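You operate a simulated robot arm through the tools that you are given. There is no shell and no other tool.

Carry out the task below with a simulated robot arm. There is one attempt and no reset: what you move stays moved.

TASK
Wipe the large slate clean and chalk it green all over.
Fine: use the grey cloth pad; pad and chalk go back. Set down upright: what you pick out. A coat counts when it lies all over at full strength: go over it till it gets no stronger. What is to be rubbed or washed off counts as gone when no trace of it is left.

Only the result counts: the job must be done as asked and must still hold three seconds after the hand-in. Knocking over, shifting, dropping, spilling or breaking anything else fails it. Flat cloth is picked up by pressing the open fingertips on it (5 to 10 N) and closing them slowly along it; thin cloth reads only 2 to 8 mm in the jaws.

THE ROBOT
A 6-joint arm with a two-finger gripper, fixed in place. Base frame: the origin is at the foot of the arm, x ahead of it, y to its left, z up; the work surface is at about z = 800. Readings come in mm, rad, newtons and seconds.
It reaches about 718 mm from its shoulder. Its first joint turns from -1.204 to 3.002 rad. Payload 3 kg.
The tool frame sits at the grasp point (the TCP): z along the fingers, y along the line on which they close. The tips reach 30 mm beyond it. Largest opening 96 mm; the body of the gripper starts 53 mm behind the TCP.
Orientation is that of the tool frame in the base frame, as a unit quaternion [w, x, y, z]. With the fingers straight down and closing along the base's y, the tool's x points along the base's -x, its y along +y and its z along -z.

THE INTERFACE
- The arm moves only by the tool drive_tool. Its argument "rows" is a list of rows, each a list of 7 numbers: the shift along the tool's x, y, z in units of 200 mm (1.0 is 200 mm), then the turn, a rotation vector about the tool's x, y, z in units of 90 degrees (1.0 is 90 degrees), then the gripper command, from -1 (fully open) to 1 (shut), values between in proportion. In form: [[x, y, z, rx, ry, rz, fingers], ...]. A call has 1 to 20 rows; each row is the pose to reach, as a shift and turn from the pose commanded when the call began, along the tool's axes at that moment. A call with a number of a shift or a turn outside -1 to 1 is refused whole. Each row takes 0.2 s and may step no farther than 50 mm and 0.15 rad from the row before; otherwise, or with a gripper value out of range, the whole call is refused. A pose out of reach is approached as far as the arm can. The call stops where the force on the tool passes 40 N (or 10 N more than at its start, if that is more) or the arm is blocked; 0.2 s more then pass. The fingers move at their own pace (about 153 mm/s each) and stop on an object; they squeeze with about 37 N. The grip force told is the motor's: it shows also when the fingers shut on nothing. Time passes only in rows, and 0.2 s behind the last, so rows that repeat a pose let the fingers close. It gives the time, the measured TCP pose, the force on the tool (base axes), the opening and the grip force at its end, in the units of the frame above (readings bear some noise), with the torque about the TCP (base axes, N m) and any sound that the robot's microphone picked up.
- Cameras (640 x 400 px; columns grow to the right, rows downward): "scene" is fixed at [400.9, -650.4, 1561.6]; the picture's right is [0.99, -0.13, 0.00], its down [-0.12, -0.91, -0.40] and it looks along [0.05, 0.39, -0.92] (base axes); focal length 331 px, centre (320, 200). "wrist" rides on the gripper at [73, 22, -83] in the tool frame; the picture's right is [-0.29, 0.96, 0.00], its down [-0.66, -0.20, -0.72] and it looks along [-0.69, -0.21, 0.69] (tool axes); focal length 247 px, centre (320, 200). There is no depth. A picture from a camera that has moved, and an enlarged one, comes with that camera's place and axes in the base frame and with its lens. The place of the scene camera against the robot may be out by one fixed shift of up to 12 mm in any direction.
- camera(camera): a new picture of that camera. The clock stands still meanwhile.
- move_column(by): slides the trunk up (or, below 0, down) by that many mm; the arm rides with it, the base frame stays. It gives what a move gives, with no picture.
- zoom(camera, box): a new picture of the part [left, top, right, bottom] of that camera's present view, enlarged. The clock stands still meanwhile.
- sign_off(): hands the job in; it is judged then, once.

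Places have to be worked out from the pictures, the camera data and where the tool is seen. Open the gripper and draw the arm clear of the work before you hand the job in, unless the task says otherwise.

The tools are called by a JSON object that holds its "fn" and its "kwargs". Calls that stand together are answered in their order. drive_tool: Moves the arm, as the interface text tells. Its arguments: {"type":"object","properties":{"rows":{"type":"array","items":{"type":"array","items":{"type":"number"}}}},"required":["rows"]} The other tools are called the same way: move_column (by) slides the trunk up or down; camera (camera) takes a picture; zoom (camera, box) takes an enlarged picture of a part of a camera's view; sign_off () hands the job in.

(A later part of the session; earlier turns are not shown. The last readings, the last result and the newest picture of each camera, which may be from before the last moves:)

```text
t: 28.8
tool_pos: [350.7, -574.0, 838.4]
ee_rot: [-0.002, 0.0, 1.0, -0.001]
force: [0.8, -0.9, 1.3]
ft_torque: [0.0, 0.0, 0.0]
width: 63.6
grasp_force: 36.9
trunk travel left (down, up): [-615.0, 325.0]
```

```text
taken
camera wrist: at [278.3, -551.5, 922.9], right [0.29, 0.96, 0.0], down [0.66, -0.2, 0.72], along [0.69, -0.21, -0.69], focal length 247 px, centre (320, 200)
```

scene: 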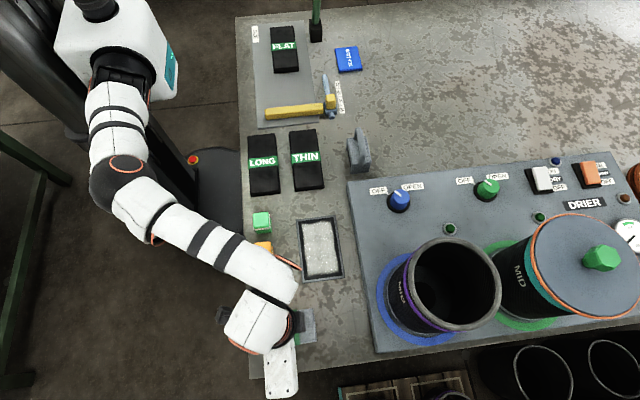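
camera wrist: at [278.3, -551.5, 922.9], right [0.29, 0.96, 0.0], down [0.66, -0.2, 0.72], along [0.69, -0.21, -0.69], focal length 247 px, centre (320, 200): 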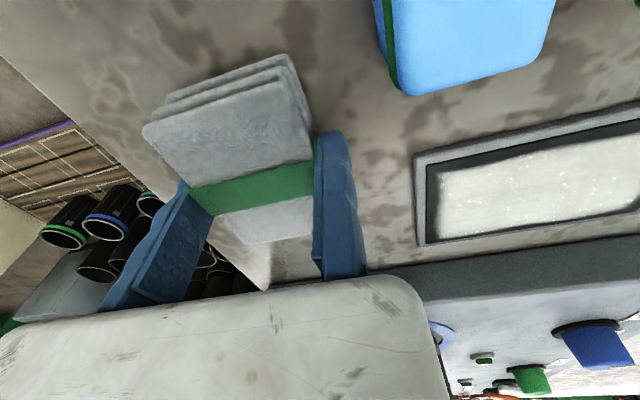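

Pad gripped (63.6 mm, 37 N). I lift it 60 mm and check.

{"fn": "drive_tool", "kwargs": {"rows": [[0, 0, -0.05, 0, 0, 0, 1], [0, 0, -0.15, 0, 0, 0, 1], [0, 0, -0.3, 0, 0, 0, 1], [0, 0, -0.3, 0, 0, 0, 1]]}}

{"fn": "camera", "kwargs": {"camera": "wrist"}}

```text
t: 29.8
tool_pos: [350.8, -573.8, 898.9]
ee_rot: [-0.002, 0.001, 1.0, -0.001]
force: [-1.2, -0.2, 0.3]
ft_torque: [-0.01, -0.01, 0.0]
width: 0.0
grasp_force: 33.1
trunk travel left (down, up): [-615.0, 325.0]
```

```text
taken
camera wrist: at [277.6, -550.1, 983.9], right [0.29, 0.96, 0.0], down [0.66, -0.2, 0.72], along [0.69, -0.21, -0.69], focal length 247 px, centre (320, 200)
```

wrist: 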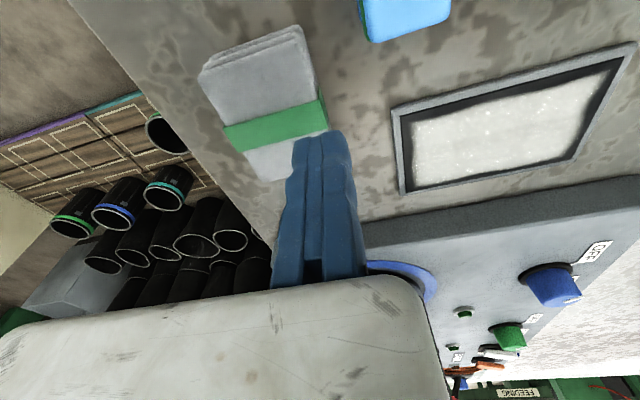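

The pad slipped out during the lift and still lies flat on the bench. I check its present position before a deeper, gentler grip.

{"fn": "drive_tool", "kwargs": {"rows": [[0, 0.1, 0, 0, 0, 0, -1], [0, 0.1, 0, 0, 0, 0, -1], [0, 0.1, 0, 0, 0, 0, -1]]}}

{"fn": "zoom", "kwargs": {"camera": "wrist", "box": [110, 10, 430, 210]}}

{"fn": "zoom", "kwargs": {"camera": "scene", "box": [235, 280, 395, 380]}}

```text
t: 30.6
tool_pos: [351.7, -553.9, 897.4]
ee_rot: [-0.001, 0.0, 1.0, -0.001]
force: [-0.8, -0.4, 0.7]
ft_torque: [-0.02, -0.01, -0.03]
width: 96.0
grasp_force: 0.0
trunk travel left (down, up): [-615.0, 325.0]
```

```text
2.00 times, centred on (270, 110) of wrist
camera zoom: at [277.7, -530.0, 982.7], right [0.29, 0.96, 0.0], down [0.66, -0.2, 0.72], along [0.69, -0.21, -0.69], focal length 494 px, centre (420, 380)
```

zoom: 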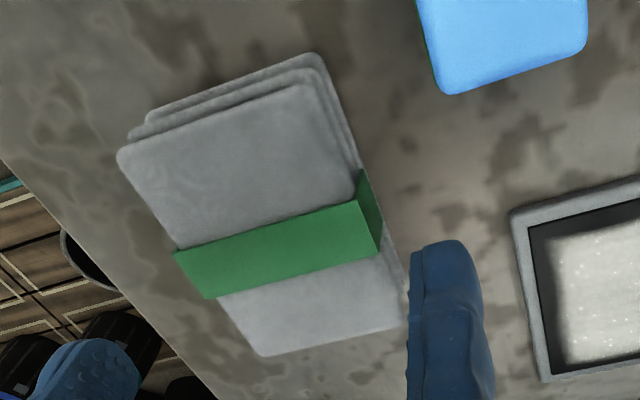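

```text
4.00 times, centred on (315, 330) of scene
camera zoom: at [400.9, -650.4, 1561.6], right [0.99, -0.13, 0.0], down [-0.12, -0.91, -0.4], along [0.05, 0.39, -0.92], focal length 1323 px, centre (340, -320)
```

zoom: 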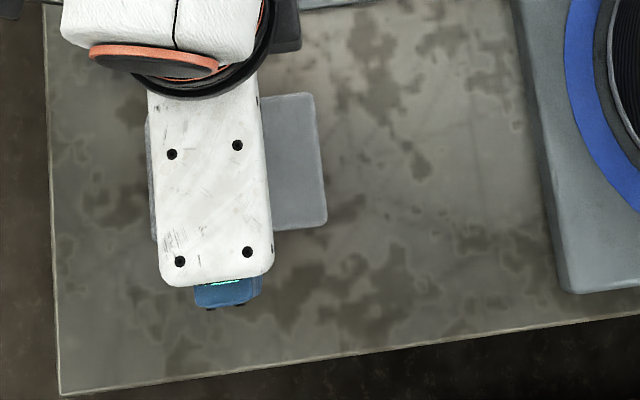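

The pad lies flat, shifted about 10 mm to +y (its +y face now near y = -574). I go down again, deeper this time (tips about 2 mm above the bench), and check force.

{"fn": "drive_tool", "kwargs": {"rows": [[0, -0.08, 0, 0, 0, 0, -1], [0, -0.08, 0.1, 0, 0, 0, -1], [0, -0.08, 0.2, 0, 0, 0, -1], [0, -0.08, 0.3, 0, 0, 0, -1], [0, -0.08, 0.32, 0, 0, 0, -1], [0, -0.08, 0.328, 0, 0, 0, -1], [0, -0.08, 0.328, 0, 0, 0, -1]]}}

{"fn": "zoom", "kwargs": {"camera": "wrist", "box": [110, 50, 430, 250]}}

```text
t: 32.2
tool_pos: [350.9, -571.2, 833.6]
ee_rot: [-0.002, 0.0, 1.0, -0.001]
force: [-0.1, -0.6, 0.4]
ft_torque: [-0.02, -0.01, 0.02]
width: 95.9
grasp_force: 0.0
trunk travel left (down, up): [-615.0, 325.0]
```

```text
2.00 times, centred on (270, 150) of wrist
camera zoom: at [277.4, -547.1, 917.7], right [0.29, 0.96, 0.0], down [0.66, -0.2, 0.72], along [0.69, -0.21, -0.69], focal length 494 px, centre (420, 300)
```

zoom: 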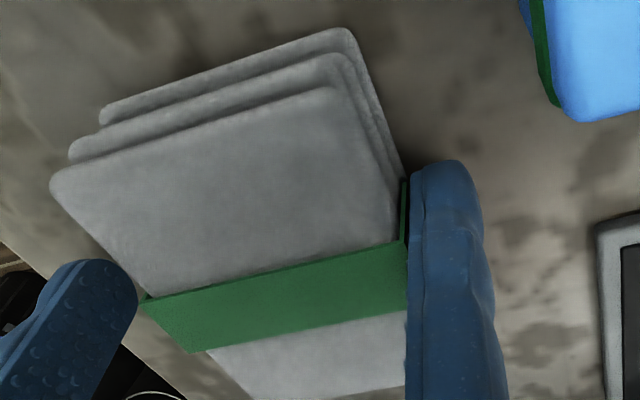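

Tips are now about 3 mm above the bench. I close fully and hold, then check the grip.

{"fn": "drive_tool", "kwargs": {"rows": [[0, 0, 0.004, 0, 0, 0, -0.6], [0, 0, 0.006, 0, 0, 0, -0.4], [0, 0, 0.006, 0, 0, 0, -0.3], [0, 0, 0.006, 0, 0, 0, 0.2], [0, 0, 0.006, 0, 0, 0, 1], [0, 0, 0.006, 0, 0, 0, 1], [0, 0, 0.006, 0, 0, 0, 1]]}}

{"fn": "zoom", "kwargs": {"camera": "wrist", "box": [110, 50, 430, 250]}}

```text
t: 33.8
tool_pos: [349.9, -569.9, 832.0]
ee_rot: [-0.002, 0.0, 1.0, -0.001]
force: [0.1, -0.1, 0.4]
ft_torque: [-0.01, 0.01, 0.01]
width: 63.8
grasp_force: 37.2
trunk travel left (down, up): [-615.0, 325.0]
```

```text
2.00 times, centred on (270, 150) of wrist
camera zoom: at [277.1, -547.3, 916.3], right [0.29, 0.96, 0.0], down [0.66, -0.2, 0.72], along [0.69, -0.21, -0.69], focal length 494 px, centre (420, 300)
```

zoom: 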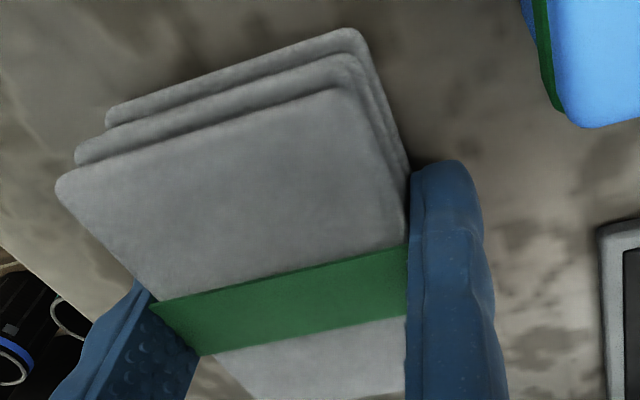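

Gripped at 63.8 mm with the tips lower. I lift slowly in small steps and watch the width.

{"fn": "drive_tool", "kwargs": {"rows": [[0, 0, -0.01, 0, 0, 0, 1], [0, 0, -0.02, 0, 0, 0, 1], [0, 0, -0.03, 0, 0, 0, 1], [0, 0, -0.045, 0, 0, 0, 1], [0, 0, -0.06, 0, 0, 0, 1], [0, 0, -0.08, 0, 0, 0, 1], [0, 0, -0.1, 0, 0, 0, 1]]}}

{"fn": "zoom", "kwargs": {"camera": "wrist", "box": [110, 50, 430, 250]}}

```text
t: 35.4
tool_pos: [350.6, -570.8, 852.5]
ee_rot: [-0.001, 0.0, 1.0, -0.001]
force: [-0.8, 0.3, -1.4]
ft_torque: [0.02, 0.0, 0.03]
width: 64.0
grasp_force: 37.3
trunk travel left (down, up): [-615.0, 325.0]
```

```text
2.00 times, centred on (270, 150) of wrist
camera zoom: at [277.1, -547.2, 936.3], right [0.29, 0.96, 0.0], down [0.66, -0.2, 0.72], along [0.69, -0.21, -0.69], focal length 494 px, centre (420, 300)
```

zoom: 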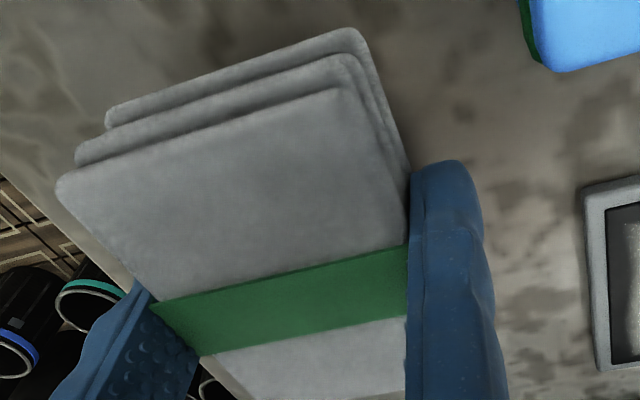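

The pad is held (64.0 mm) and off the bench. I raise it further, then carry it over the slate while turning it 90° (long side along y).

{"fn": "drive_tool", "kwargs": {"rows": [[0, 0, -0.06, 0, 0, 0, 1], [0, 0, -0.12, 0, 0, 0, 1], [0, 0, -0.19, 0, 0, 0, 1], [-0.04, 0.047, -0.19, 0, 0, 0.077, 1], [-0.08, 0.094, -0.19, 0, 0, 0.154, 1], [-0.12, 0.141, -0.19, 0, 0, 0.231, 1], [-0.16, 0.188, -0.19, 0, 0, 0.308, 1], [-0.2, 0.235, -0.19, 0, 0, 0.385, 1], [-0.24, 0.282, -0.19, 0, 0, 0.462, 1], [-0.28, 0.329, -0.19, 0, 0, 0.539, 1], [-0.32, 0.376, -0.19, 0, 0, 0.616, 1], [-0.36, 0.423, -0.19, 0, 0, 0.693, 1], [-0.4, 0.47, -0.19, 0, 0, 0.77, 1], [-0.44, 0.517, -0.19, 0, 0, 0.847, 1], [-0.48, 0.564, -0.19, 0, 0, 0.924, 1], [-0.522, 0.611, -0.19, 0, 0, 1.0, 1], [-0.522, 0.611, -0.19, 0, 0, 1.0, 1]]}}

{"fn": "camera", "kwargs": {"camera": "wrist"}}

{"fn": "camera", "kwargs": {"camera": "scene"}}

```text
t: 39.0
tool_pos: [455.4, -448.3, 889.6]
ee_rot: [-0.001, 0.708, 0.707, -0.002]
force: [-0.3, 0.8, 0.3]
ft_torque: [-0.01, -0.02, -0.01]
width: 63.9
grasp_force: 36.6
trunk travel left (down, up): [-615.0, 325.0]
```

```text
taken
camera wrist: at [478.2, -375.3, 973.5], right [0.96, -0.29, 0.0], down [-0.2, -0.66, 0.72], along [-0.22, -0.69, -0.69], focal length 247 px, centre (320, 200)
```

wrist: 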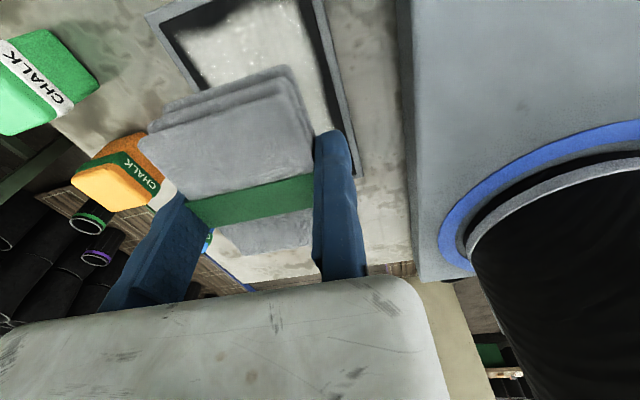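

```text
taken
```

scene: 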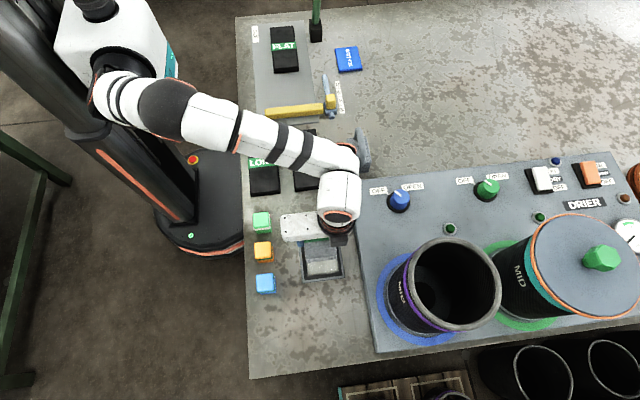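

{"fn": "zoom", "kwargs": {"camera": "wrist", "box": [130, 0, 370, 150]}}

{"fn": "zoom", "kwargs": {"camera": "wrist", "box": [0, 20, 240, 220]}}

```text
2.67 times, centred on (250, 75) of wrist
camera zoom: at [478.2, -375.3, 973.5], right [0.96, -0.29, 0.0], down [-0.2, -0.66, 0.72], along [-0.22, -0.69, -0.69], focal length 659 px, centre (507, 533)
```

zoom: 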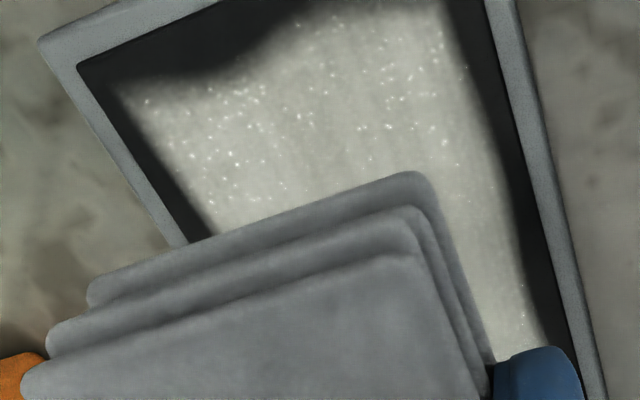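

```text
2.00 times, centred on (120, 120) of wrist
camera zoom: at [478.2, -375.3, 973.5], right [0.96, -0.29, 0.0], down [-0.2, -0.66, 0.72], along [-0.22, -0.69, -0.69], focal length 494 px, centre (720, 360)
```

zoom: 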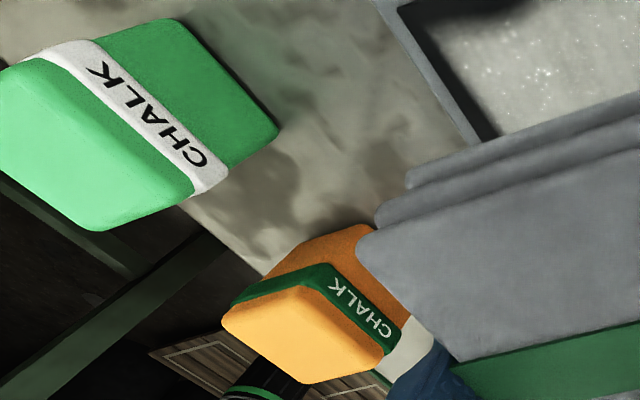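

The blocks are labelled CHALK; the green one is the right chalk. I lower the pad toward the slate surface to z = 846 first.

{"fn": "drive_tool", "kwargs": {"rows": [[0, 0, 0.1, 0, 0, 0, 1], [0, 0, 0.18, 0, 0, 0, 1], [0, 0, 0.218, 0, 0, 0, 1], [0, 0, 0.218, 0, 0, 0, 1]]}}

{"fn": "zoom", "kwargs": {"camera": "wrist", "box": [130, 0, 450, 200]}}

```text
t: 40.0
tool_pos: [455.2, -448.7, 845.4]
ee_rot: [0.0, 0.707, 0.707, -0.002]
force: [0.3, 0.0, -0.4]
ft_torque: [0.0, -0.02, 0.01]
width: 63.8
grasp_force: 37.2
trunk travel left (down, up): [-615.0, 325.0]
```

```text
2.00 times, centred on (290, 100) of wrist
camera zoom: at [478.4, -374.1, 929.8], right [0.96, -0.29, 0.0], down [-0.2, -0.66, 0.72], along [-0.21, -0.69, -0.69], focal length 494 px, centre (380, 400)
```

zoom: 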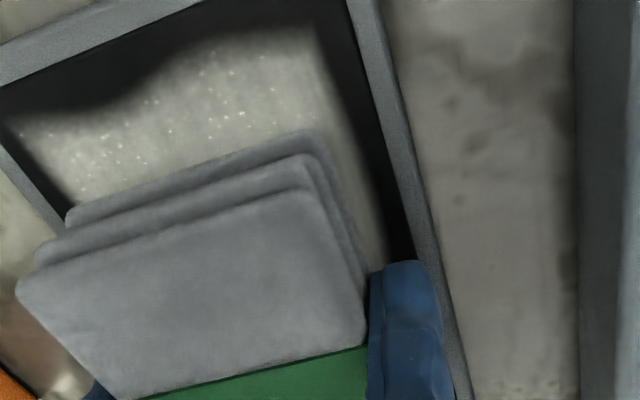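

{"fn": "drive_tool", "kwargs": {"rows": [[0, 0, 0.01, 0, 0, 0, 1], [0, 0, 0.02, 0, 0, 0, 1], [0, 0, 0.025, 0, 0, 0, 1]]}}

```text
t: 40.8
tool_pos: [456.0, -449.1, 839.9]
ee_rot: [0.0, 0.707, 0.707, -0.001]
force: [-0.3, 1.5, 0.3]
ft_torque: [0.01, -0.04, -0.02]
width: 64.1
grasp_force: 37.0
trunk travel left (down, up): [-615.0, 325.0]
```

Still no contact at z = 840; I continue down in 1 mm steps.

{"fn": "drive_tool", "kwargs": {"rows": [[0, 0, 0.005, 0, 0, 0, 1], [0, 0, 0.01, 0, 0, 0, 1]]}}

{"fn": "drive_tool", "kwargs": {"rows": [[0, 0, 0.005, 0, 0, 0, 1]]}}

{"fn": "drive_tool", "kwargs": {"rows": [[0, 0, 0.005, 0, 0, 0, 1]]}}

```text
t: 41.4
tool_pos: [455.8, -449.3, 839.0]
ee_rot: [0.001, 0.707, 0.707, -0.001]
force: [3.5, -3.0, 11.0]
ft_torque: [0.44, 0.22, 0.0]
width: 63.8
grasp_force: 37.3
trunk travel left (down, up): [-615.0, 325.0]
```

```text
t: 41.8
tool_pos: [455.0, -449.2, 840.6]
ee_rot: [0.003, 0.706, 0.708, -0.001]
force: [4.5, -5.7, 20.0]
ft_torque: [0.69, 0.6, -0.05]
width: 63.7
grasp_force: 37.4
trunk travel left (down, up): [-615.0, 325.0]
```

```text
t: 42.2
tool_pos: [454.1, -447.8, 839.1]
ee_rot: [0.003, 0.707, 0.707, -0.002]
force: [7.7, -8.7, 29.8]
ft_torque: [0.96, 0.97, -0.02]
width: 63.8
grasp_force: 37.1
trunk travel left (down, up): [-615.0, 325.0]
```

Contact with the slate is at about z = 839; the force rose to 30 N with about 9 N per mm. I back off 2 mm to about 10 N and make a first trial stroke along y.

{"fn": "drive_tool", "kwargs": {"rows": [[0, 0, -0.01, 0, 0, 0, 1], [0.04, 0, -0.01, 0, 0, 0, 1], [0.08, 0, -0.01, 0, 0, 0, 1], [0.11, 0, -0.01, 0, 0, 0, 1]]}}

{"fn": "camera", "kwargs": {"camera": "wrist"}}

{"fn": "zoom", "kwargs": {"camera": "scene", "box": [235, 190, 395, 290]}}

```text
t: 43.2
tool_pos: [453.2, -425.0, 838.0]
ee_rot: [0.0, 0.707, 0.707, -0.001]
force: [-2.3, -8.3, 17.5]
ft_torque: [-0.38, 0.41, 0.16]
width: 63.9
grasp_force: 37.1
trunk travel left (down, up): [-615.0, 325.0]
```

```text
taken
camera wrist: at [475.0, -351.6, 923.4], right [0.96, -0.29, 0.0], down [-0.2, -0.66, 0.72], along [-0.21, -0.69, -0.69], focal length 247 px, centre (320, 200)
```

wrist: 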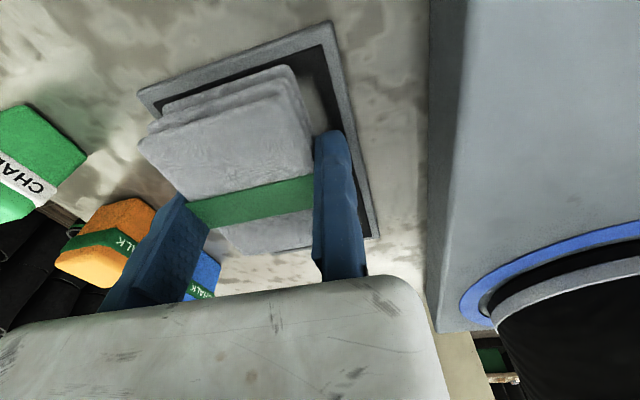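

```text
4.00 times, centred on (315, 240) of scene
camera zoom: at [400.9, -650.4, 1561.6], right [0.99, -0.13, 0.0], down [-0.12, -0.91, -0.4], along [0.05, 0.39, -0.92], focal length 1323 px, centre (340, 40)
```

zoom: 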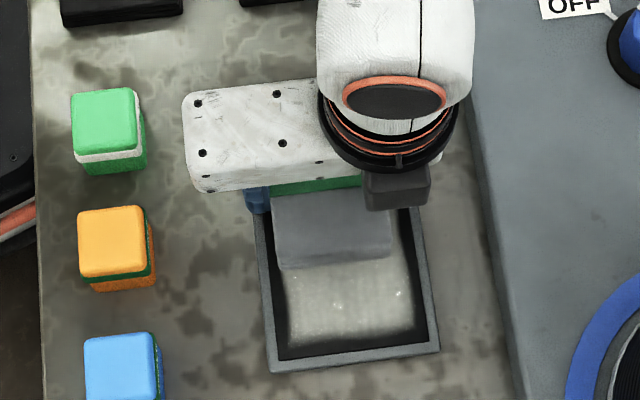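

The wiped part is already fading and the slate stayed put; the force is about 17 N. I continue with round-trip strokes at three x offsets.

{"fn": "drive_tool", "kwargs": {"rows": [[-0.07, 0, 0, 0, 0, 0, 1], [-0.14, 0, 0, 0, 0, 0, 1], [-0.21, 0, 0, 0, 0, 0, 1], [-0.14, 0, 0, 0, 0, 0, 1], [-0.07, 0, 0, 0, 0, 0, 1], [0, 0, 0, 0, 0, 0, 1], [0, 0.02, 0, 0, 0, 0, 1], [-0.07, 0.02, 0, 0, 0, 0, 1], [-0.14, 0.02, 0, 0, 0, 0, 1], [-0.21, 0.02, 0, 0, 0, 0, 1], [-0.21, -0.02, 0, 0, 0, 0, 1], [-0.14, -0.02, 0, 0, 0, 0, 1], [-0.07, -0.02, 0, 0, 0, 0, 1], [0, -0.02, 0, 0, 0, 0, 1]]}}

{"fn": "zoom", "kwargs": {"camera": "scene", "box": [235, 190, 395, 290]}}

{"fn": "zoom", "kwargs": {"camera": "wrist", "box": [110, 10, 430, 210]}}

```text
t: 46.2
tool_pos: [448.4, -425.1, 839.4]
ee_rot: [0.0, 0.708, 0.706, -0.002]
force: [-0.8, -4.4, 13.0]
ft_torque: [-0.11, 0.37, 0.22]
width: 63.7
grasp_force: 36.8
trunk travel left (down, up): [-615.0, 325.0]
```

```text
4.00 times, centred on (315, 240) of scene
camera zoom: at [400.9, -650.4, 1561.6], right [0.99, -0.13, 0.0], down [-0.12, -0.91, -0.4], along [0.05, 0.39, -0.92], focal length 1323 px, centre (340, 40)
```

zoom: 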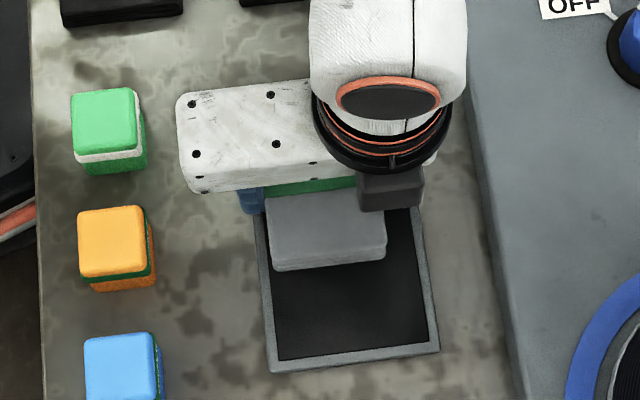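

```text
2.00 times, centred on (270, 110) of wrist
camera zoom: at [471.9, -351.5, 923.3], right [0.96, -0.29, 0.0], down [-0.2, -0.66, 0.73], along [-0.21, -0.69, -0.69], focal length 494 px, centre (420, 380)
```

zoom: 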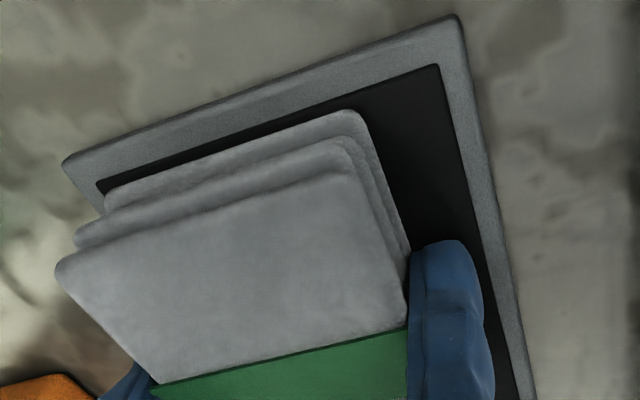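

The visible part is clean black and the slate has not moved. I make one more round trip with slightly wider offsets, then lift and inspect.

{"fn": "drive_tool", "kwargs": {"rows": [[0.01, 0, 0, 0, 0, 0, 1], [0.01, 0.02, 0, 0, 0, 0, 1], [0.01, 0.04, 0, 0, 0, 0, 1], [-0.07, 0.04, 0, 0, 0, 0, 1], [-0.14, 0.04, 0, 0, 0, 0, 1], [-0.215, 0.04, 0, 0, 0, 0, 1], [-0.215, 0.02, 0, 0, 0, 0, 1], [-0.215, 0.0, 0, 0, 0, 0, 1], [-0.215, -0.01, 0, 0, 0, 0, 1], [-0.14, -0.01, 0, 0, 0, 0, 1], [-0.07, -0.01, 0, 0, 0, 0, 1], [0.01, -0.01, 0, 0, 0, 0, 1], [0.01, 0.02, 0, 0, 0, 0, 1], [-0.07, 0.02, 0, 0, 0, 0, 1], [-0.14, 0.02, 0, 0, 0, 0, 1], [-0.18, 0.02, 0, 0, 0, 0, 1], [-0.18, 0.02, -0.05, 0, 0, 0, 1], [-0.18, 0.02, -0.15, 0, 0, 0, 1], [-0.18, 0.02, -0.25, 0, 0, 0, 1]]}}

{"fn": "camera", "kwargs": {"camera": "scene"}}

{"fn": "camera", "kwargs": {"camera": "wrist"}}

```text
t: 50.2
tool_pos: [454.6, -461.8, 889.3]
ee_rot: [-0.001, 0.707, 0.707, -0.002]
force: [0.0, -0.3, -0.2]
ft_torque: [0.03, -0.01, -0.03]
width: 63.6
grasp_force: 36.5
trunk travel left (down, up): [-615.0, 325.0]
```

```text
taken
```

scene: 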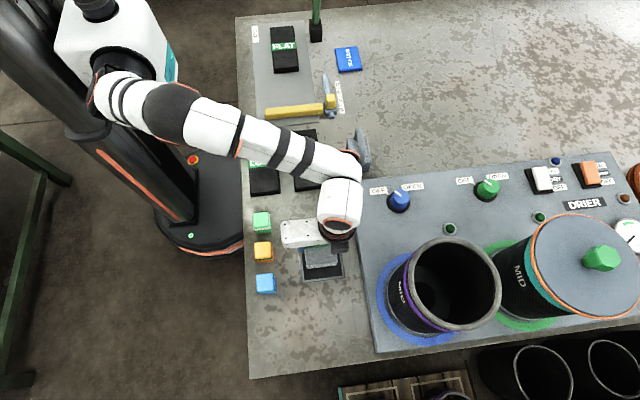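

```text
taken
camera wrist: at [477.4, -387.3, 972.9], right [0.96, -0.29, 0.0], down [-0.2, -0.66, 0.72], along [-0.21, -0.69, -0.69], focal length 247 px, centre (320, 200)
```

wrist: 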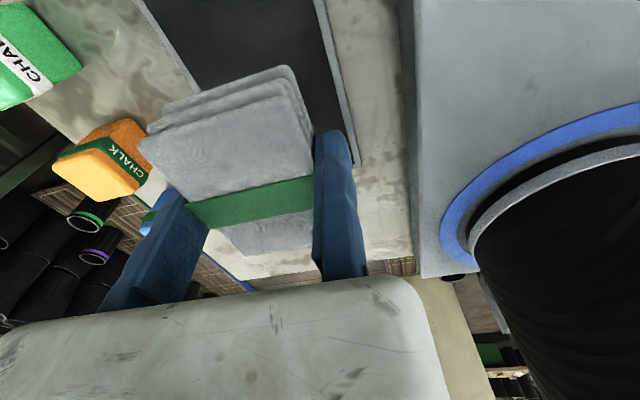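

I turn the hand back to its normal yaw above the slate at z = 975 so the wrist camera sees the whole slate.

{"fn": "drive_tool", "kwargs": {"rows": [[0, 0, -0.1, 0, 0, -0.077, 1], [0.01, -0.02, -0.2, 0, 0, -0.154, 1], [0.02, -0.04, -0.3, 0, 0, -0.231, 1], [0.03, -0.06, -0.36, 0, 0, -0.308, 1], [0.035, -0.08, -0.4, 0, 0, -0.385, 1], [0.04, -0.1, -0.43, 0, 0, -0.462, 1], [0.045, -0.12, -0.43, 0, 0, -0.539, 1], [0.05, -0.14, -0.43, 0, 0, -0.616, 1], [0.06, -0.16, -0.43, 0, 0, -0.693, 1], [0.07, -0.17, -0.43, 0, 0, -0.77, 1], [0.08, -0.18, -0.43, 0, 0, -0.847, 1], [0.08, -0.19, -0.43, 0, 0, -0.924, 1], [0.08, -0.2, -0.43, 0, 0, -1.0, 1], [0.08, -0.2, -0.43, 0, 0, -1.0, 1]]}}

{"fn": "camera", "kwargs": {"camera": "wrist"}}

{"fn": "zoom", "kwargs": {"camera": "wrist", "box": [200, 0, 424, 140]}}

```text
t: 53.2
tool_pos: [416.0, -447.0, 975.5]
ee_rot: [-0.002, 0.0, 1.0, -0.001]
force: [-0.1, 0.3, -0.6]
ft_torque: [-0.01, -0.02, 0.01]
width: 63.6
grasp_force: 36.6
trunk travel left (down, up): [-615.0, 325.0]
```

```text
taken
camera wrist: at [342.5, -423.2, 1059.5], right [0.29, 0.96, 0.0], down [0.66, -0.2, 0.72], along [0.69, -0.21, -0.69], focal length 247 px, centre (320, 200)
```

wrist: 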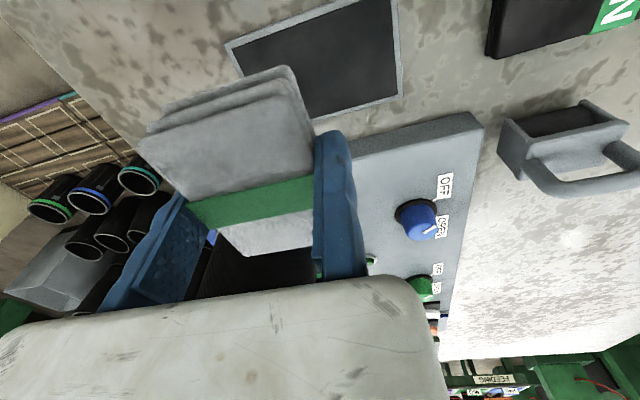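

```text
2.86 times, centred on (312, 70) of wrist
camera zoom: at [342.5, -423.2, 1059.5], right [0.29, 0.96, 0.0], down [0.66, -0.2, 0.72], along [0.69, -0.21, -0.69], focal length 706 px, centre (343, 571)
```

zoom: 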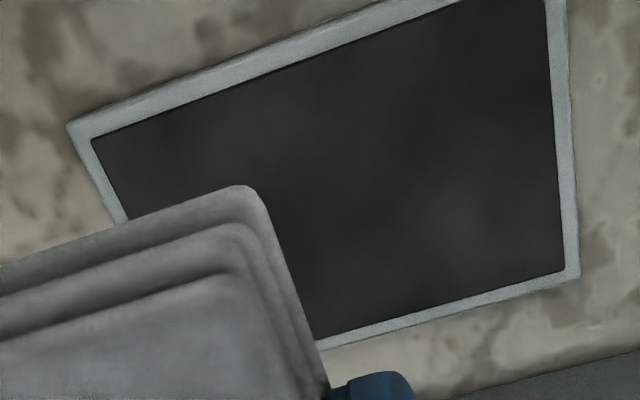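

The slate looks clean but there may be a faint haze. I shift the hand so the pad no longer covers part of the slate and look closely.

{"fn": "drive_tool", "kwargs": {"rows": [[0.04, -0.18, -0.01, 0, 0, 0, 1], [0.08, -0.365, -0.025, 0, 0, 0, 1], [0.08, -0.365, -0.025, 0, 0, 0, 1]]}}

{"fn": "zoom", "kwargs": {"camera": "wrist", "box": [300, 0, 524, 140]}}

{"fn": "zoom", "kwargs": {"camera": "scene", "box": [280, 205, 360, 290]}}

```text
t: 54.0
tool_pos: [400.4, -518.4, 979.4]
ee_rot: [-0.001, 0.0, 1.0, -0.001]
force: [0.3, -0.2, -0.7]
ft_torque: [0.0, 0.01, -0.01]
width: 64.0
grasp_force: 36.3
trunk travel left (down, up): [-615.0, 325.0]
```

```text
2.86 times, centred on (412, 70) of wrist
camera zoom: at [327.2, -495.8, 1065.0], right [0.29, 0.96, 0.0], down [0.66, -0.2, 0.72], along [0.69, -0.21, -0.69], focal length 706 px, centre (57, 571)
```

zoom: 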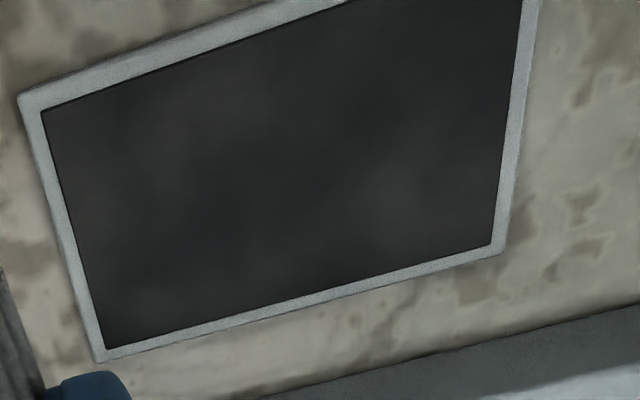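

```text
4.71 times, centred on (320, 248) of scene
camera zoom: at [400.9, -650.4, 1561.6], right [0.99, -0.13, 0.0], down [-0.12, -0.91, -0.4], along [0.05, 0.39, -0.92], focal length 1556 px, centre (320, -24)
```

zoom: 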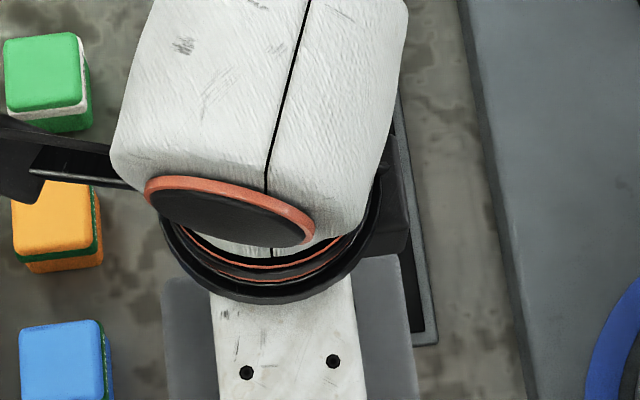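

{"fn": "zoom", "kwargs": {"camera": "wrist", "box": [350, 10, 430, 60]}}

{"fn": "zoom", "kwargs": {"camera": "wrist", "box": [410, 30, 490, 80]}}

{"fn": "zoom", "kwargs": {"camera": "wrist", "box": [310, 60, 390, 110]}}

```text
8.00 times, centred on (390, 35) of wrist
camera zoom: at [327.2, -495.8, 1065.0], right [0.29, 0.96, 0.0], down [0.66, -0.2, 0.72], along [0.69, -0.21, -0.69], focal length 1976 px, centre (-240, 1520)
```

zoom: 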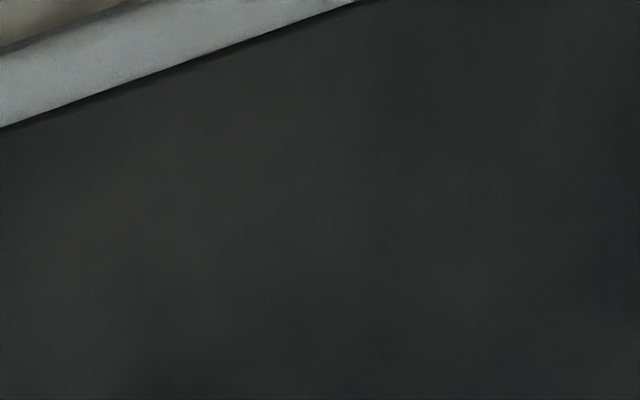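

```text
8.00 times, centred on (450, 55) of wrist
camera zoom: at [327.2, -495.8, 1065.0], right [0.29, 0.96, 0.0], down [0.66, -0.2, 0.72], along [0.69, -0.21, -0.69], focal length 1976 px, centre (-720, 1360)
```

zoom: 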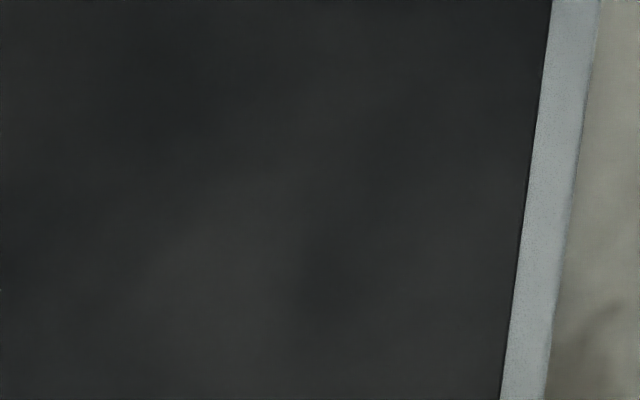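

```text
8.00 times, centred on (350, 85) of wrist
camera zoom: at [327.2, -495.8, 1065.0], right [0.29, 0.96, 0.0], down [0.66, -0.2, 0.72], along [0.69, -0.21, -0.69], focal length 1976 px, centre (80, 1120)
```

zoom: 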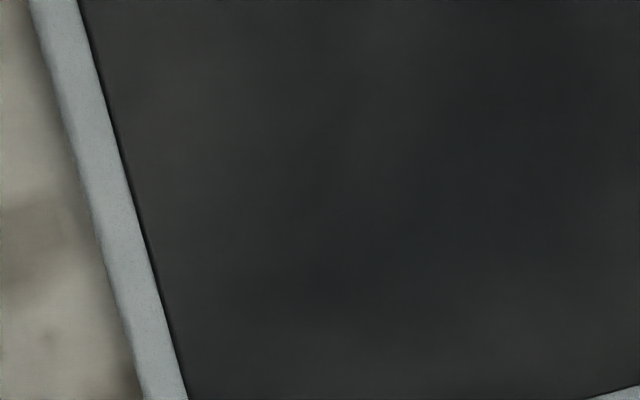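

The mottling looks like slate texture, but to be certain no trace is left I do one more wiping session with extra passes toward the sides. I turn the pad again over the slate.

{"fn": "drive_tool", "kwargs": {"rows": [[-0.021, 0.027, 0.035, 0, 0, 0.077, 1], [-0.042, 0.054, 0.07, 0, 0, 0.154, 1], [-0.063, 0.081, 0.1, 0, 0, 0.231, 1], [-0.084, 0.108, 0.14, 0, 0, 0.308, 1], [-0.105, 0.135, 0.175, 0, 0, 0.385, 1], [-0.126, 0.162, 0.21, 0, 0, 0.462, 1], [-0.147, 0.189, 0.245, 0, 0, 0.539, 1], [-0.168, 0.216, 0.28, 0, 0, 0.616, 1], [-0.189, 0.243, 0.315, 0, 0, 0.693, 1], [-0.21, 0.27, 0.35, 0, 0, 0.77, 1], [-0.231, 0.297, 0.385, 0, 0, 0.847, 1], [-0.252, 0.324, 0.42, 0, 0, 0.924, 1], [-0.273, 0.35, 0.45, 0, 0, 1.0, 1], [-0.273, 0.35, 0.45, 0, 0, 1.0, 1], [-0.273, 0.35, 0.6, 0, 0, 1.0, 1], [-0.273, 0.35, 0.67, 0, 0, 1.0, 1], [-0.273, 0.35, 0.67, 0, 0, 1.0, 1]]}}

```text
t: 57.6
tool_pos: [453.5, -449.7, 845.5]
ee_rot: [0.0, 0.707, 0.707, -0.002]
force: [0.9, -0.1, -0.4]
ft_torque: [0.0, 0.0, 0.0]
width: 63.6
grasp_force: 36.9
trunk travel left (down, up): [-615.0, 325.0]
```

{"fn": "drive_tool", "kwargs": {"rows": [[0, 0, 0.02, 0, 0, 0, 1], [0, 0, 0.036, 0, 0, 0, 1], [0.05, 0.02, 0.036, 0, 0, 0, 1], [0.11, 0.03, 0.036, 0, 0, 0, 1], [0.03, 0.03, 0.036, 0, 0, 0, 1], [-0.05, 0.03, 0.036, 0, 0, 0, 1], [-0.11, 0.03, 0.036, 0, 0, 0, 1], [-0.11, 0.0, 0.036, 0, 0, 0, 1], [-0.11, -0.03, 0.036, 0, 0, 0, 1], [-0.03, -0.03, 0.036, 0, 0, 0, 1], [0.05, -0.03, 0.036, 0, 0, 0, 1], [0.11, -0.03, 0.036, 0, 0, 0, 1], [0.11, 0, 0.036, 0, 0, 0, 1], [0.03, 0, 0.036, 0, 0, 0, 1], [-0.05, 0, 0.036, 0, 0, 0, 1], [-0.11, 0, 0.036, 0, 0, 0, 1]]}}

{"fn": "zoom", "kwargs": {"camera": "scene", "box": [235, 190, 395, 290]}}

```text
t: 61.0
tool_pos: [451.9, -470.4, 839.0]
ee_rot: [-0.001, 0.707, 0.707, -0.003]
force: [0.8, 2.0, 6.1]
ft_torque: [0.0, -0.02, 0.03]
width: 64.1
grasp_force: 37.2
trunk travel left (down, up): [-615.0, 325.0]
```

```text
4.00 times, centred on (315, 240) of scene
camera zoom: at [400.9, -650.4, 1561.6], right [0.99, -0.13, 0.0], down [-0.12, -0.91, -0.4], along [0.05, 0.39, -0.92], focal length 1323 px, centre (340, 40)
```

zoom: 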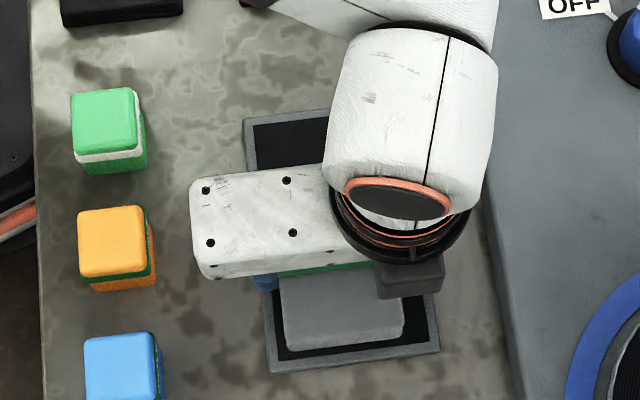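

Force is only 6 N here; I do another set pressed about 1 mm lower, then lift.

{"fn": "drive_tool", "kwargs": {"rows": [[0, 0, 0.005, 0, 0, 0, 1], [0.07, 0.03, 0.005, 0, 0, 0, 1], [0.14, 0.03, 0.005, 0, 0, 0, 1], [0.22, 0.03, 0.005, 0, 0, 0, 1], [0.14, 0.03, 0.005, 0, 0, 0, 1], [0.07, 0.03, 0.005, 0, 0, 0, 1], [-0.005, 0.03, 0.005, 0, 0, 0, 1], [-0.005, 0, 0.005, 0, 0, 0, 1], [-0.005, -0.035, 0.005, 0, 0, 0, 1], [0.07, -0.035, 0.005, 0, 0, 0, 1], [0.14, -0.035, 0.005, 0, 0, 0, 1], [0.22, -0.035, 0.005, 0, 0, 0, 1], [0.14, -0.035, 0.005, 0, 0, 0, 1], [0.07, -0.035, 0.005, 0, 0, 0, 1], [0.0, -0.035, 0.005, 0, 0, 0, 1], [0.07, 0, 0.005, 0, 0, 0, 1], [0.14, 0, 0.005, 0, 0, 0, 1], [0.22, 0, 0.005, 0, 0, 0, 1], [0.22, 0, -0.1, 0, 0, 0, 1], [0.22, 0, -0.25, 0, 0, 0, 1]]}}

```text
t: 65.2
tool_pos: [453.9, -425.6, 889.8]
ee_rot: [-0.001, 0.707, 0.707, -0.001]
force: [-0.5, 0.1, -0.2]
ft_torque: [0.01, -0.01, 0.04]
width: 64.0
grasp_force: 37.6
trunk travel left (down, up): [-615.0, 325.0]
```

Now I turn the hand back and go to the earlier viewing pose to compare the slate.

{"fn": "drive_tool", "kwargs": {"rows": [[-0.036, -0.021, -0.1, 0, 0, -0.077, 1], [-0.072, -0.042, -0.2, 0, 0, -0.154, 1], [-0.107, -0.062, -0.3, 0, 0, -0.231, 1], [-0.143, -0.083, -0.4, 0, 0, -0.308, 1], [-0.179, -0.104, -0.45, 0, 0, -0.385, 1], [-0.215, -0.125, -0.45, 0, 0, -0.462, 1], [-0.25, -0.145, -0.45, 0, 0, -0.539, 1], [-0.286, -0.166, -0.45, 0, 0, -0.616, 1], [-0.322, -0.187, -0.45, 0, 0, -0.693, 1], [-0.358, -0.208, -0.45, 0, 0, -0.77, 1], [-0.393, -0.228, -0.45, 0, 0, -0.847, 1], [-0.429, -0.249, -0.45, 0, 0, -0.924, 1], [-0.465, -0.27, -0.45, 0, 0, -1.0, 1], [-0.465, -0.27, -0.45, 0, 0, -1.0, 1]]}}

{"fn": "zoom", "kwargs": {"camera": "wrist", "box": [300, 0, 524, 140]}}

{"fn": "camera", "kwargs": {"camera": "wrist"}}

```text
t: 68.2
tool_pos: [400.6, -520.1, 977.7]
ee_rot: [-0.003, -0.001, 1.0, 0.0]
force: [0.5, 0.5, -1.2]
ft_torque: [0.02, 0.0, -0.01]
width: 63.9
grasp_force: 37.2
trunk travel left (down, up): [-615.0, 325.0]
```

```text
2.86 times, centred on (412, 70) of wrist
camera zoom: at [327.0, -496.7, 1063.4], right [0.29, 0.96, 0.0], down [0.66, -0.2, 0.72], along [0.69, -0.21, -0.69], focal length 706 px, centre (57, 571)
```

zoom: 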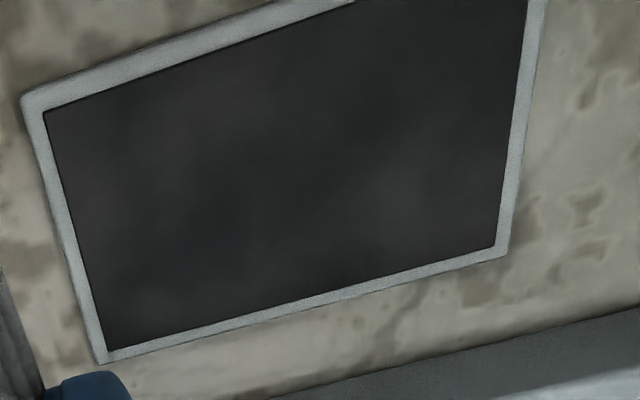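

```text
taken
camera wrist: at [327.0, -496.7, 1063.4], right [0.29, 0.96, 0.0], down [0.66, -0.2, 0.72], along [0.69, -0.21, -0.69], focal length 247 px, centre (320, 200)
```

wrist: 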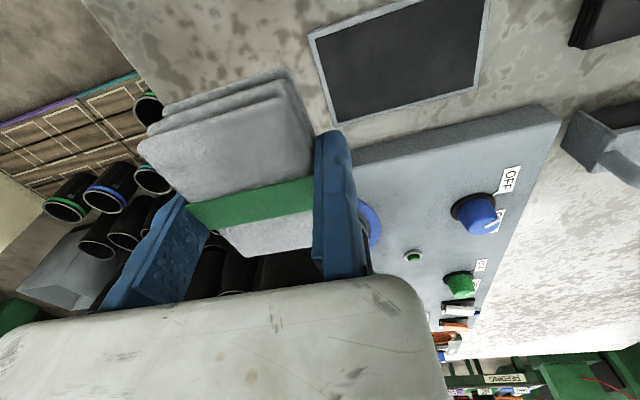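

The mottling is unchanged by further wiping and the same everywhere, so it is the slate's texture: the slate is clean. I carry the pad back above its place (TCP about 350.5, -584.2).

{"fn": "drive_tool", "kwargs": {"rows": [[0.06, -0.08, 0.1, 0, 0, 0, 1], [0.12, -0.16, 0.22, 0, 0, 0, 1], [0.19, -0.24, 0.33, 0, 0, 0, 1], [0.25, -0.32, 0.44, 0, 0, 0, 1], [0.25, -0.32, 0.44, 0, 0, 0, 1]]}}

```text
t: 69.4
tool_pos: [351.0, -584.7, 890.2]
ee_rot: [-0.003, 0.001, 1.0, 0.0]
force: [-0.3, 0.6, -1.1]
ft_torque: [-0.01, -0.04, -0.02]
width: 63.8
grasp_force: 36.8
trunk travel left (down, up): [-615.0, 325.0]
```

In place above the home spot. I descend to z = 835 and then step down the last millimetres watching the force.

{"fn": "drive_tool", "kwargs": {"rows": [[0, 0, 0.1, 0, 0, 0, 1], [0, 0, 0.2, 0, 0, 0, 1], [0, 0, 0.26, 0, 0, 0, 1], [0, 0, 0.276, 0, 0, 0, 1], [0, 0, 0.276, 0, 0, 0, 1]]}}

{"fn": "drive_tool", "kwargs": {"rows": [[0, 0, 0.007, 0, 0, 0, 1], [0, 0, 0.013, 0, 0, 0, 1]]}}

```text
t: 70.6
tool_pos: [349.0, -584.8, 836.1]
ee_rot: [-0.002, 0.0, 1.0, -0.002]
force: [0.3, -0.4, -0.4]
ft_torque: [0.0, 0.0, -0.01]
width: 63.8
grasp_force: 36.6
trunk travel left (down, up): [-615.0, 325.0]
```

```text
t: 71.2
tool_pos: [350.2, -584.8, 832.4]
ee_rot: [-0.002, 0.0, 1.0, -0.001]
force: [-0.1, 0.9, -0.5]
ft_torque: [0.03, 0.0, 0.02]
width: 64.0
grasp_force: 37.0
trunk travel left (down, up): [-615.0, 325.0]
```

{"fn": "drive_tool", "kwargs": {"rows": [[0, 0, 0.005, 0, 0, 0, 1]]}}

```text
t: 71.6
tool_pos: [349.1, -583.8, 831.7]
ee_rot: [-0.002, 0.0, 1.0, 0.0]
force: [-0.4, 0.3, -0.6]
ft_torque: [-0.01, 0.01, 0.0]
width: 63.8
grasp_force: 37.4
trunk travel left (down, up): [-615.0, 325.0]
```

{"fn": "drive_tool", "kwargs": {"rows": [[0, 0, 0.004, 0, 0, 0, 1]]}}

{"fn": "zoom", "kwargs": {"camera": "wrist", "box": [110, 50, 430, 250]}}

```text
t: 72.0
tool_pos: [350.0, -585.5, 831.1]
ee_rot: [-0.002, 0.0, 1.0, -0.001]
force: [0.3, 0.3, 0.3]
ft_torque: [0.03, 0.05, -0.03]
width: 63.7
grasp_force: 36.9
trunk travel left (down, up): [-615.0, 325.0]
```

```text
2.00 times, centred on (270, 150) of wrist
camera zoom: at [276.8, -561.6, 915.8], right [0.29, 0.96, 0.0], down [0.66, -0.2, 0.72], along [0.69, -0.21, -0.69], focal length 494 px, centre (420, 300)
```

zoom: 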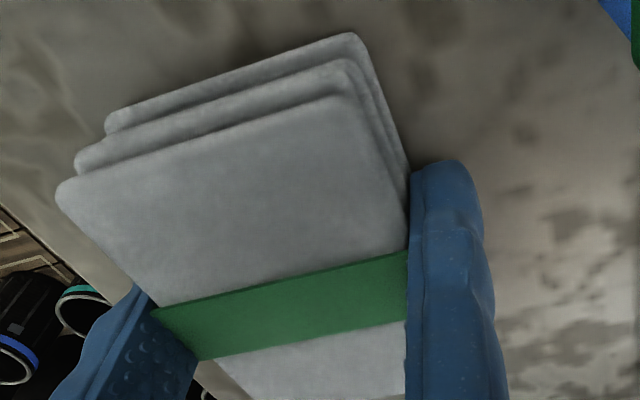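

The pad sits within about a millimetre of the bench. I release it gently.

{"fn": "drive_tool", "kwargs": {"rows": [[0, 0, 0, 0, 0, 0, -0.3], [0, 0, 0, 0, 0, 0, -0.4], [0, 0, 0, 0, 0, 0, -0.6], [0, 0, 0, 0, 0, 0, -1], [0, 0, 0, 0, 0, 0, -1]]}}

{"fn": "zoom", "kwargs": {"camera": "wrist", "box": [110, 50, 430, 250]}}

```text
t: 73.2
tool_pos: [349.7, -585.3, 831.9]
ee_rot: [-0.003, 0.0, 1.0, 0.0]
force: [0.5, 0.1, 0.4]
ft_torque: [-0.05, 0.01, -0.01]
width: 96.4
grasp_force: 0.2
trunk travel left (down, up): [-615.0, 325.0]
```

```text
2.00 times, centred on (270, 150) of wrist
camera zoom: at [276.7, -561.6, 916.0], right [0.29, 0.96, 0.0], down [0.66, -0.2, 0.72], along [0.69, -0.21, -0.69], focal length 494 px, centre (420, 300)
```

zoom: 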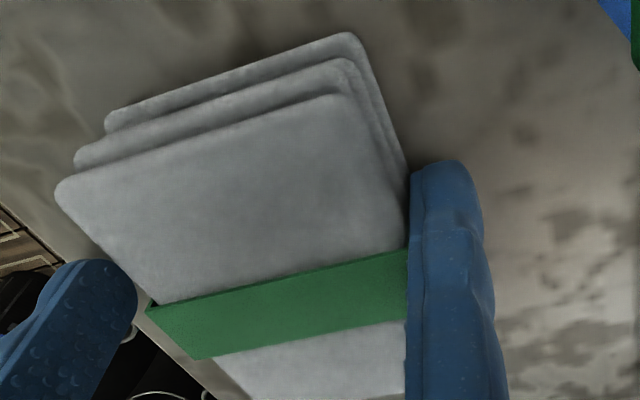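

Released. I move 5 mm to +y to free the fixed finger, then rise.

{"fn": "drive_tool", "kwargs": {"rows": [[0, 0.01, 0, 0, 0, 0, -1], [0, 0.025, 0, 0, 0, 0, -1], [0, 0.025, -0.1, 0, 0, 0, -1], [0, 0.03, -0.3, 0, 0, 0, -1], [0, 0.1, -0.5, 0, 0, 0, -1], [0, 0.25, -0.5, 0, 0, 0, -1], [0, 0.25, -0.5, 0, 0, 0, -1]]}}

{"fn": "zoom", "kwargs": {"camera": "scene", "box": [235, 280, 395, 380]}}

{"fn": "camera", "kwargs": {"camera": "wrist"}}

```text
t: 74.8
tool_pos: [351.8, -535.2, 930.4]
ee_rot: [-0.001, 0.0, 1.0, 0.0]
force: [-0.3, -0.1, -1.0]
ft_torque: [0.02, 0.0, 0.02]
width: 95.9
grasp_force: 0.0
trunk travel left (down, up): [-615.0, 325.0]
```

```text
4.00 times, centred on (315, 330) of scene
camera zoom: at [400.9, -650.4, 1561.6], right [0.99, -0.13, 0.0], down [-0.12, -0.91, -0.4], along [0.05, 0.39, -0.92], focal length 1323 px, centre (340, -320)
```

zoom: 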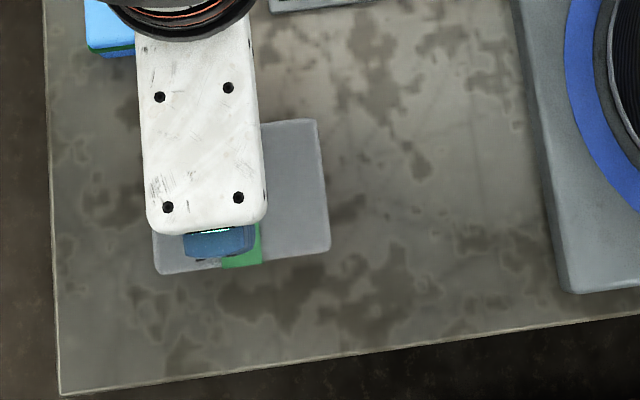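

```text
taken
camera wrist: at [278.4, -511.5, 1014.9], right [0.29, 0.96, 0.0], down [0.66, -0.2, 0.72], along [0.69, -0.21, -0.69], focal length 247 px, centre (320, 200)
```

wrist: 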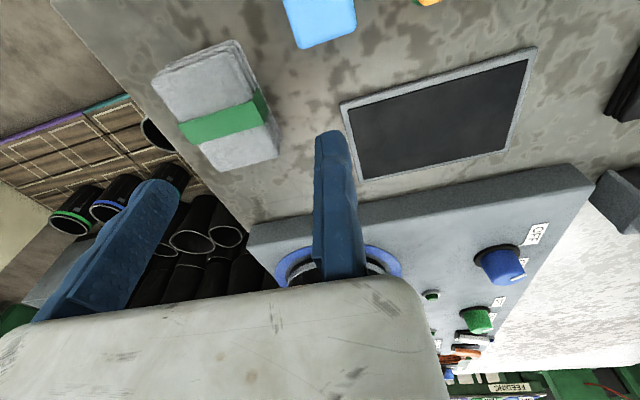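

The pad is back within 2–3 mm of its original spot, flat. Next I go over to look at the green chalk block.

{"fn": "drive_tool", "kwargs": {"rows": [[0.06, 0.16, -0.04, 0, 0, 0, -1], [0.12, 0.33, -0.08, 0, 0, 0, -1], [0.19, 0.5, -0.12, 0, 0, 0, -1], [0.26, 0.675, -0.15, 0, 0, 0, -1], [0.26, 0.675, -0.15, 0, 0, 0, -1]]}}

{"fn": "camera", "kwargs": {"camera": "wrist"}}

{"fn": "zoom", "kwargs": {"camera": "wrist", "box": [240, 0, 464, 140]}}

{"fn": "camera", "kwargs": {"camera": "scene"}}

```text
t: 76.0
tool_pos: [351.1, -409.1, 955.3]
ee_rot: [-0.002, 0.0, 1.0, -0.001]
force: [0.6, 1.0, 0.6]
ft_torque: [0.0, 0.0, -0.01]
width: 95.9
grasp_force: 0.1
out of reach, approached as far as the arm can: row 1, 2, 3, 4, 5
trunk travel left (down, up): [-615.0, 325.0]
```

```text
taken
camera wrist: at [277.5, -386.6, 1039.5], right [0.29, 0.96, 0.0], down [0.66, -0.2, 0.72], along [0.69, -0.21, -0.69], focal length 247 px, centre (320, 200)
```

wrist: 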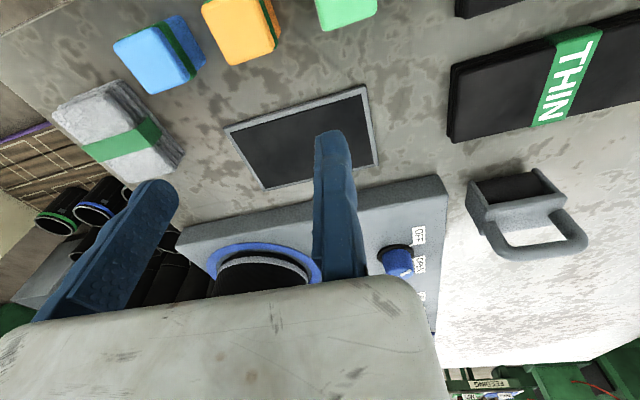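

```text
2.86 times, centred on (352, 70) of wrist
camera zoom: at [277.5, -386.6, 1039.5], right [0.29, 0.96, 0.0], down [0.66, -0.2, 0.72], along [0.69, -0.21, -0.69], focal length 706 px, centre (229, 571)
```

zoom: 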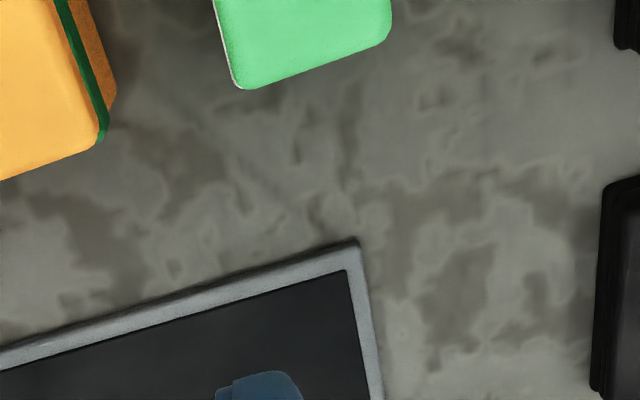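

```text
taken
```

scene: 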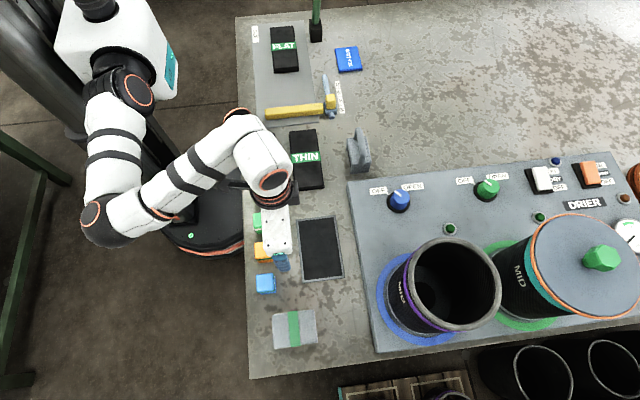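

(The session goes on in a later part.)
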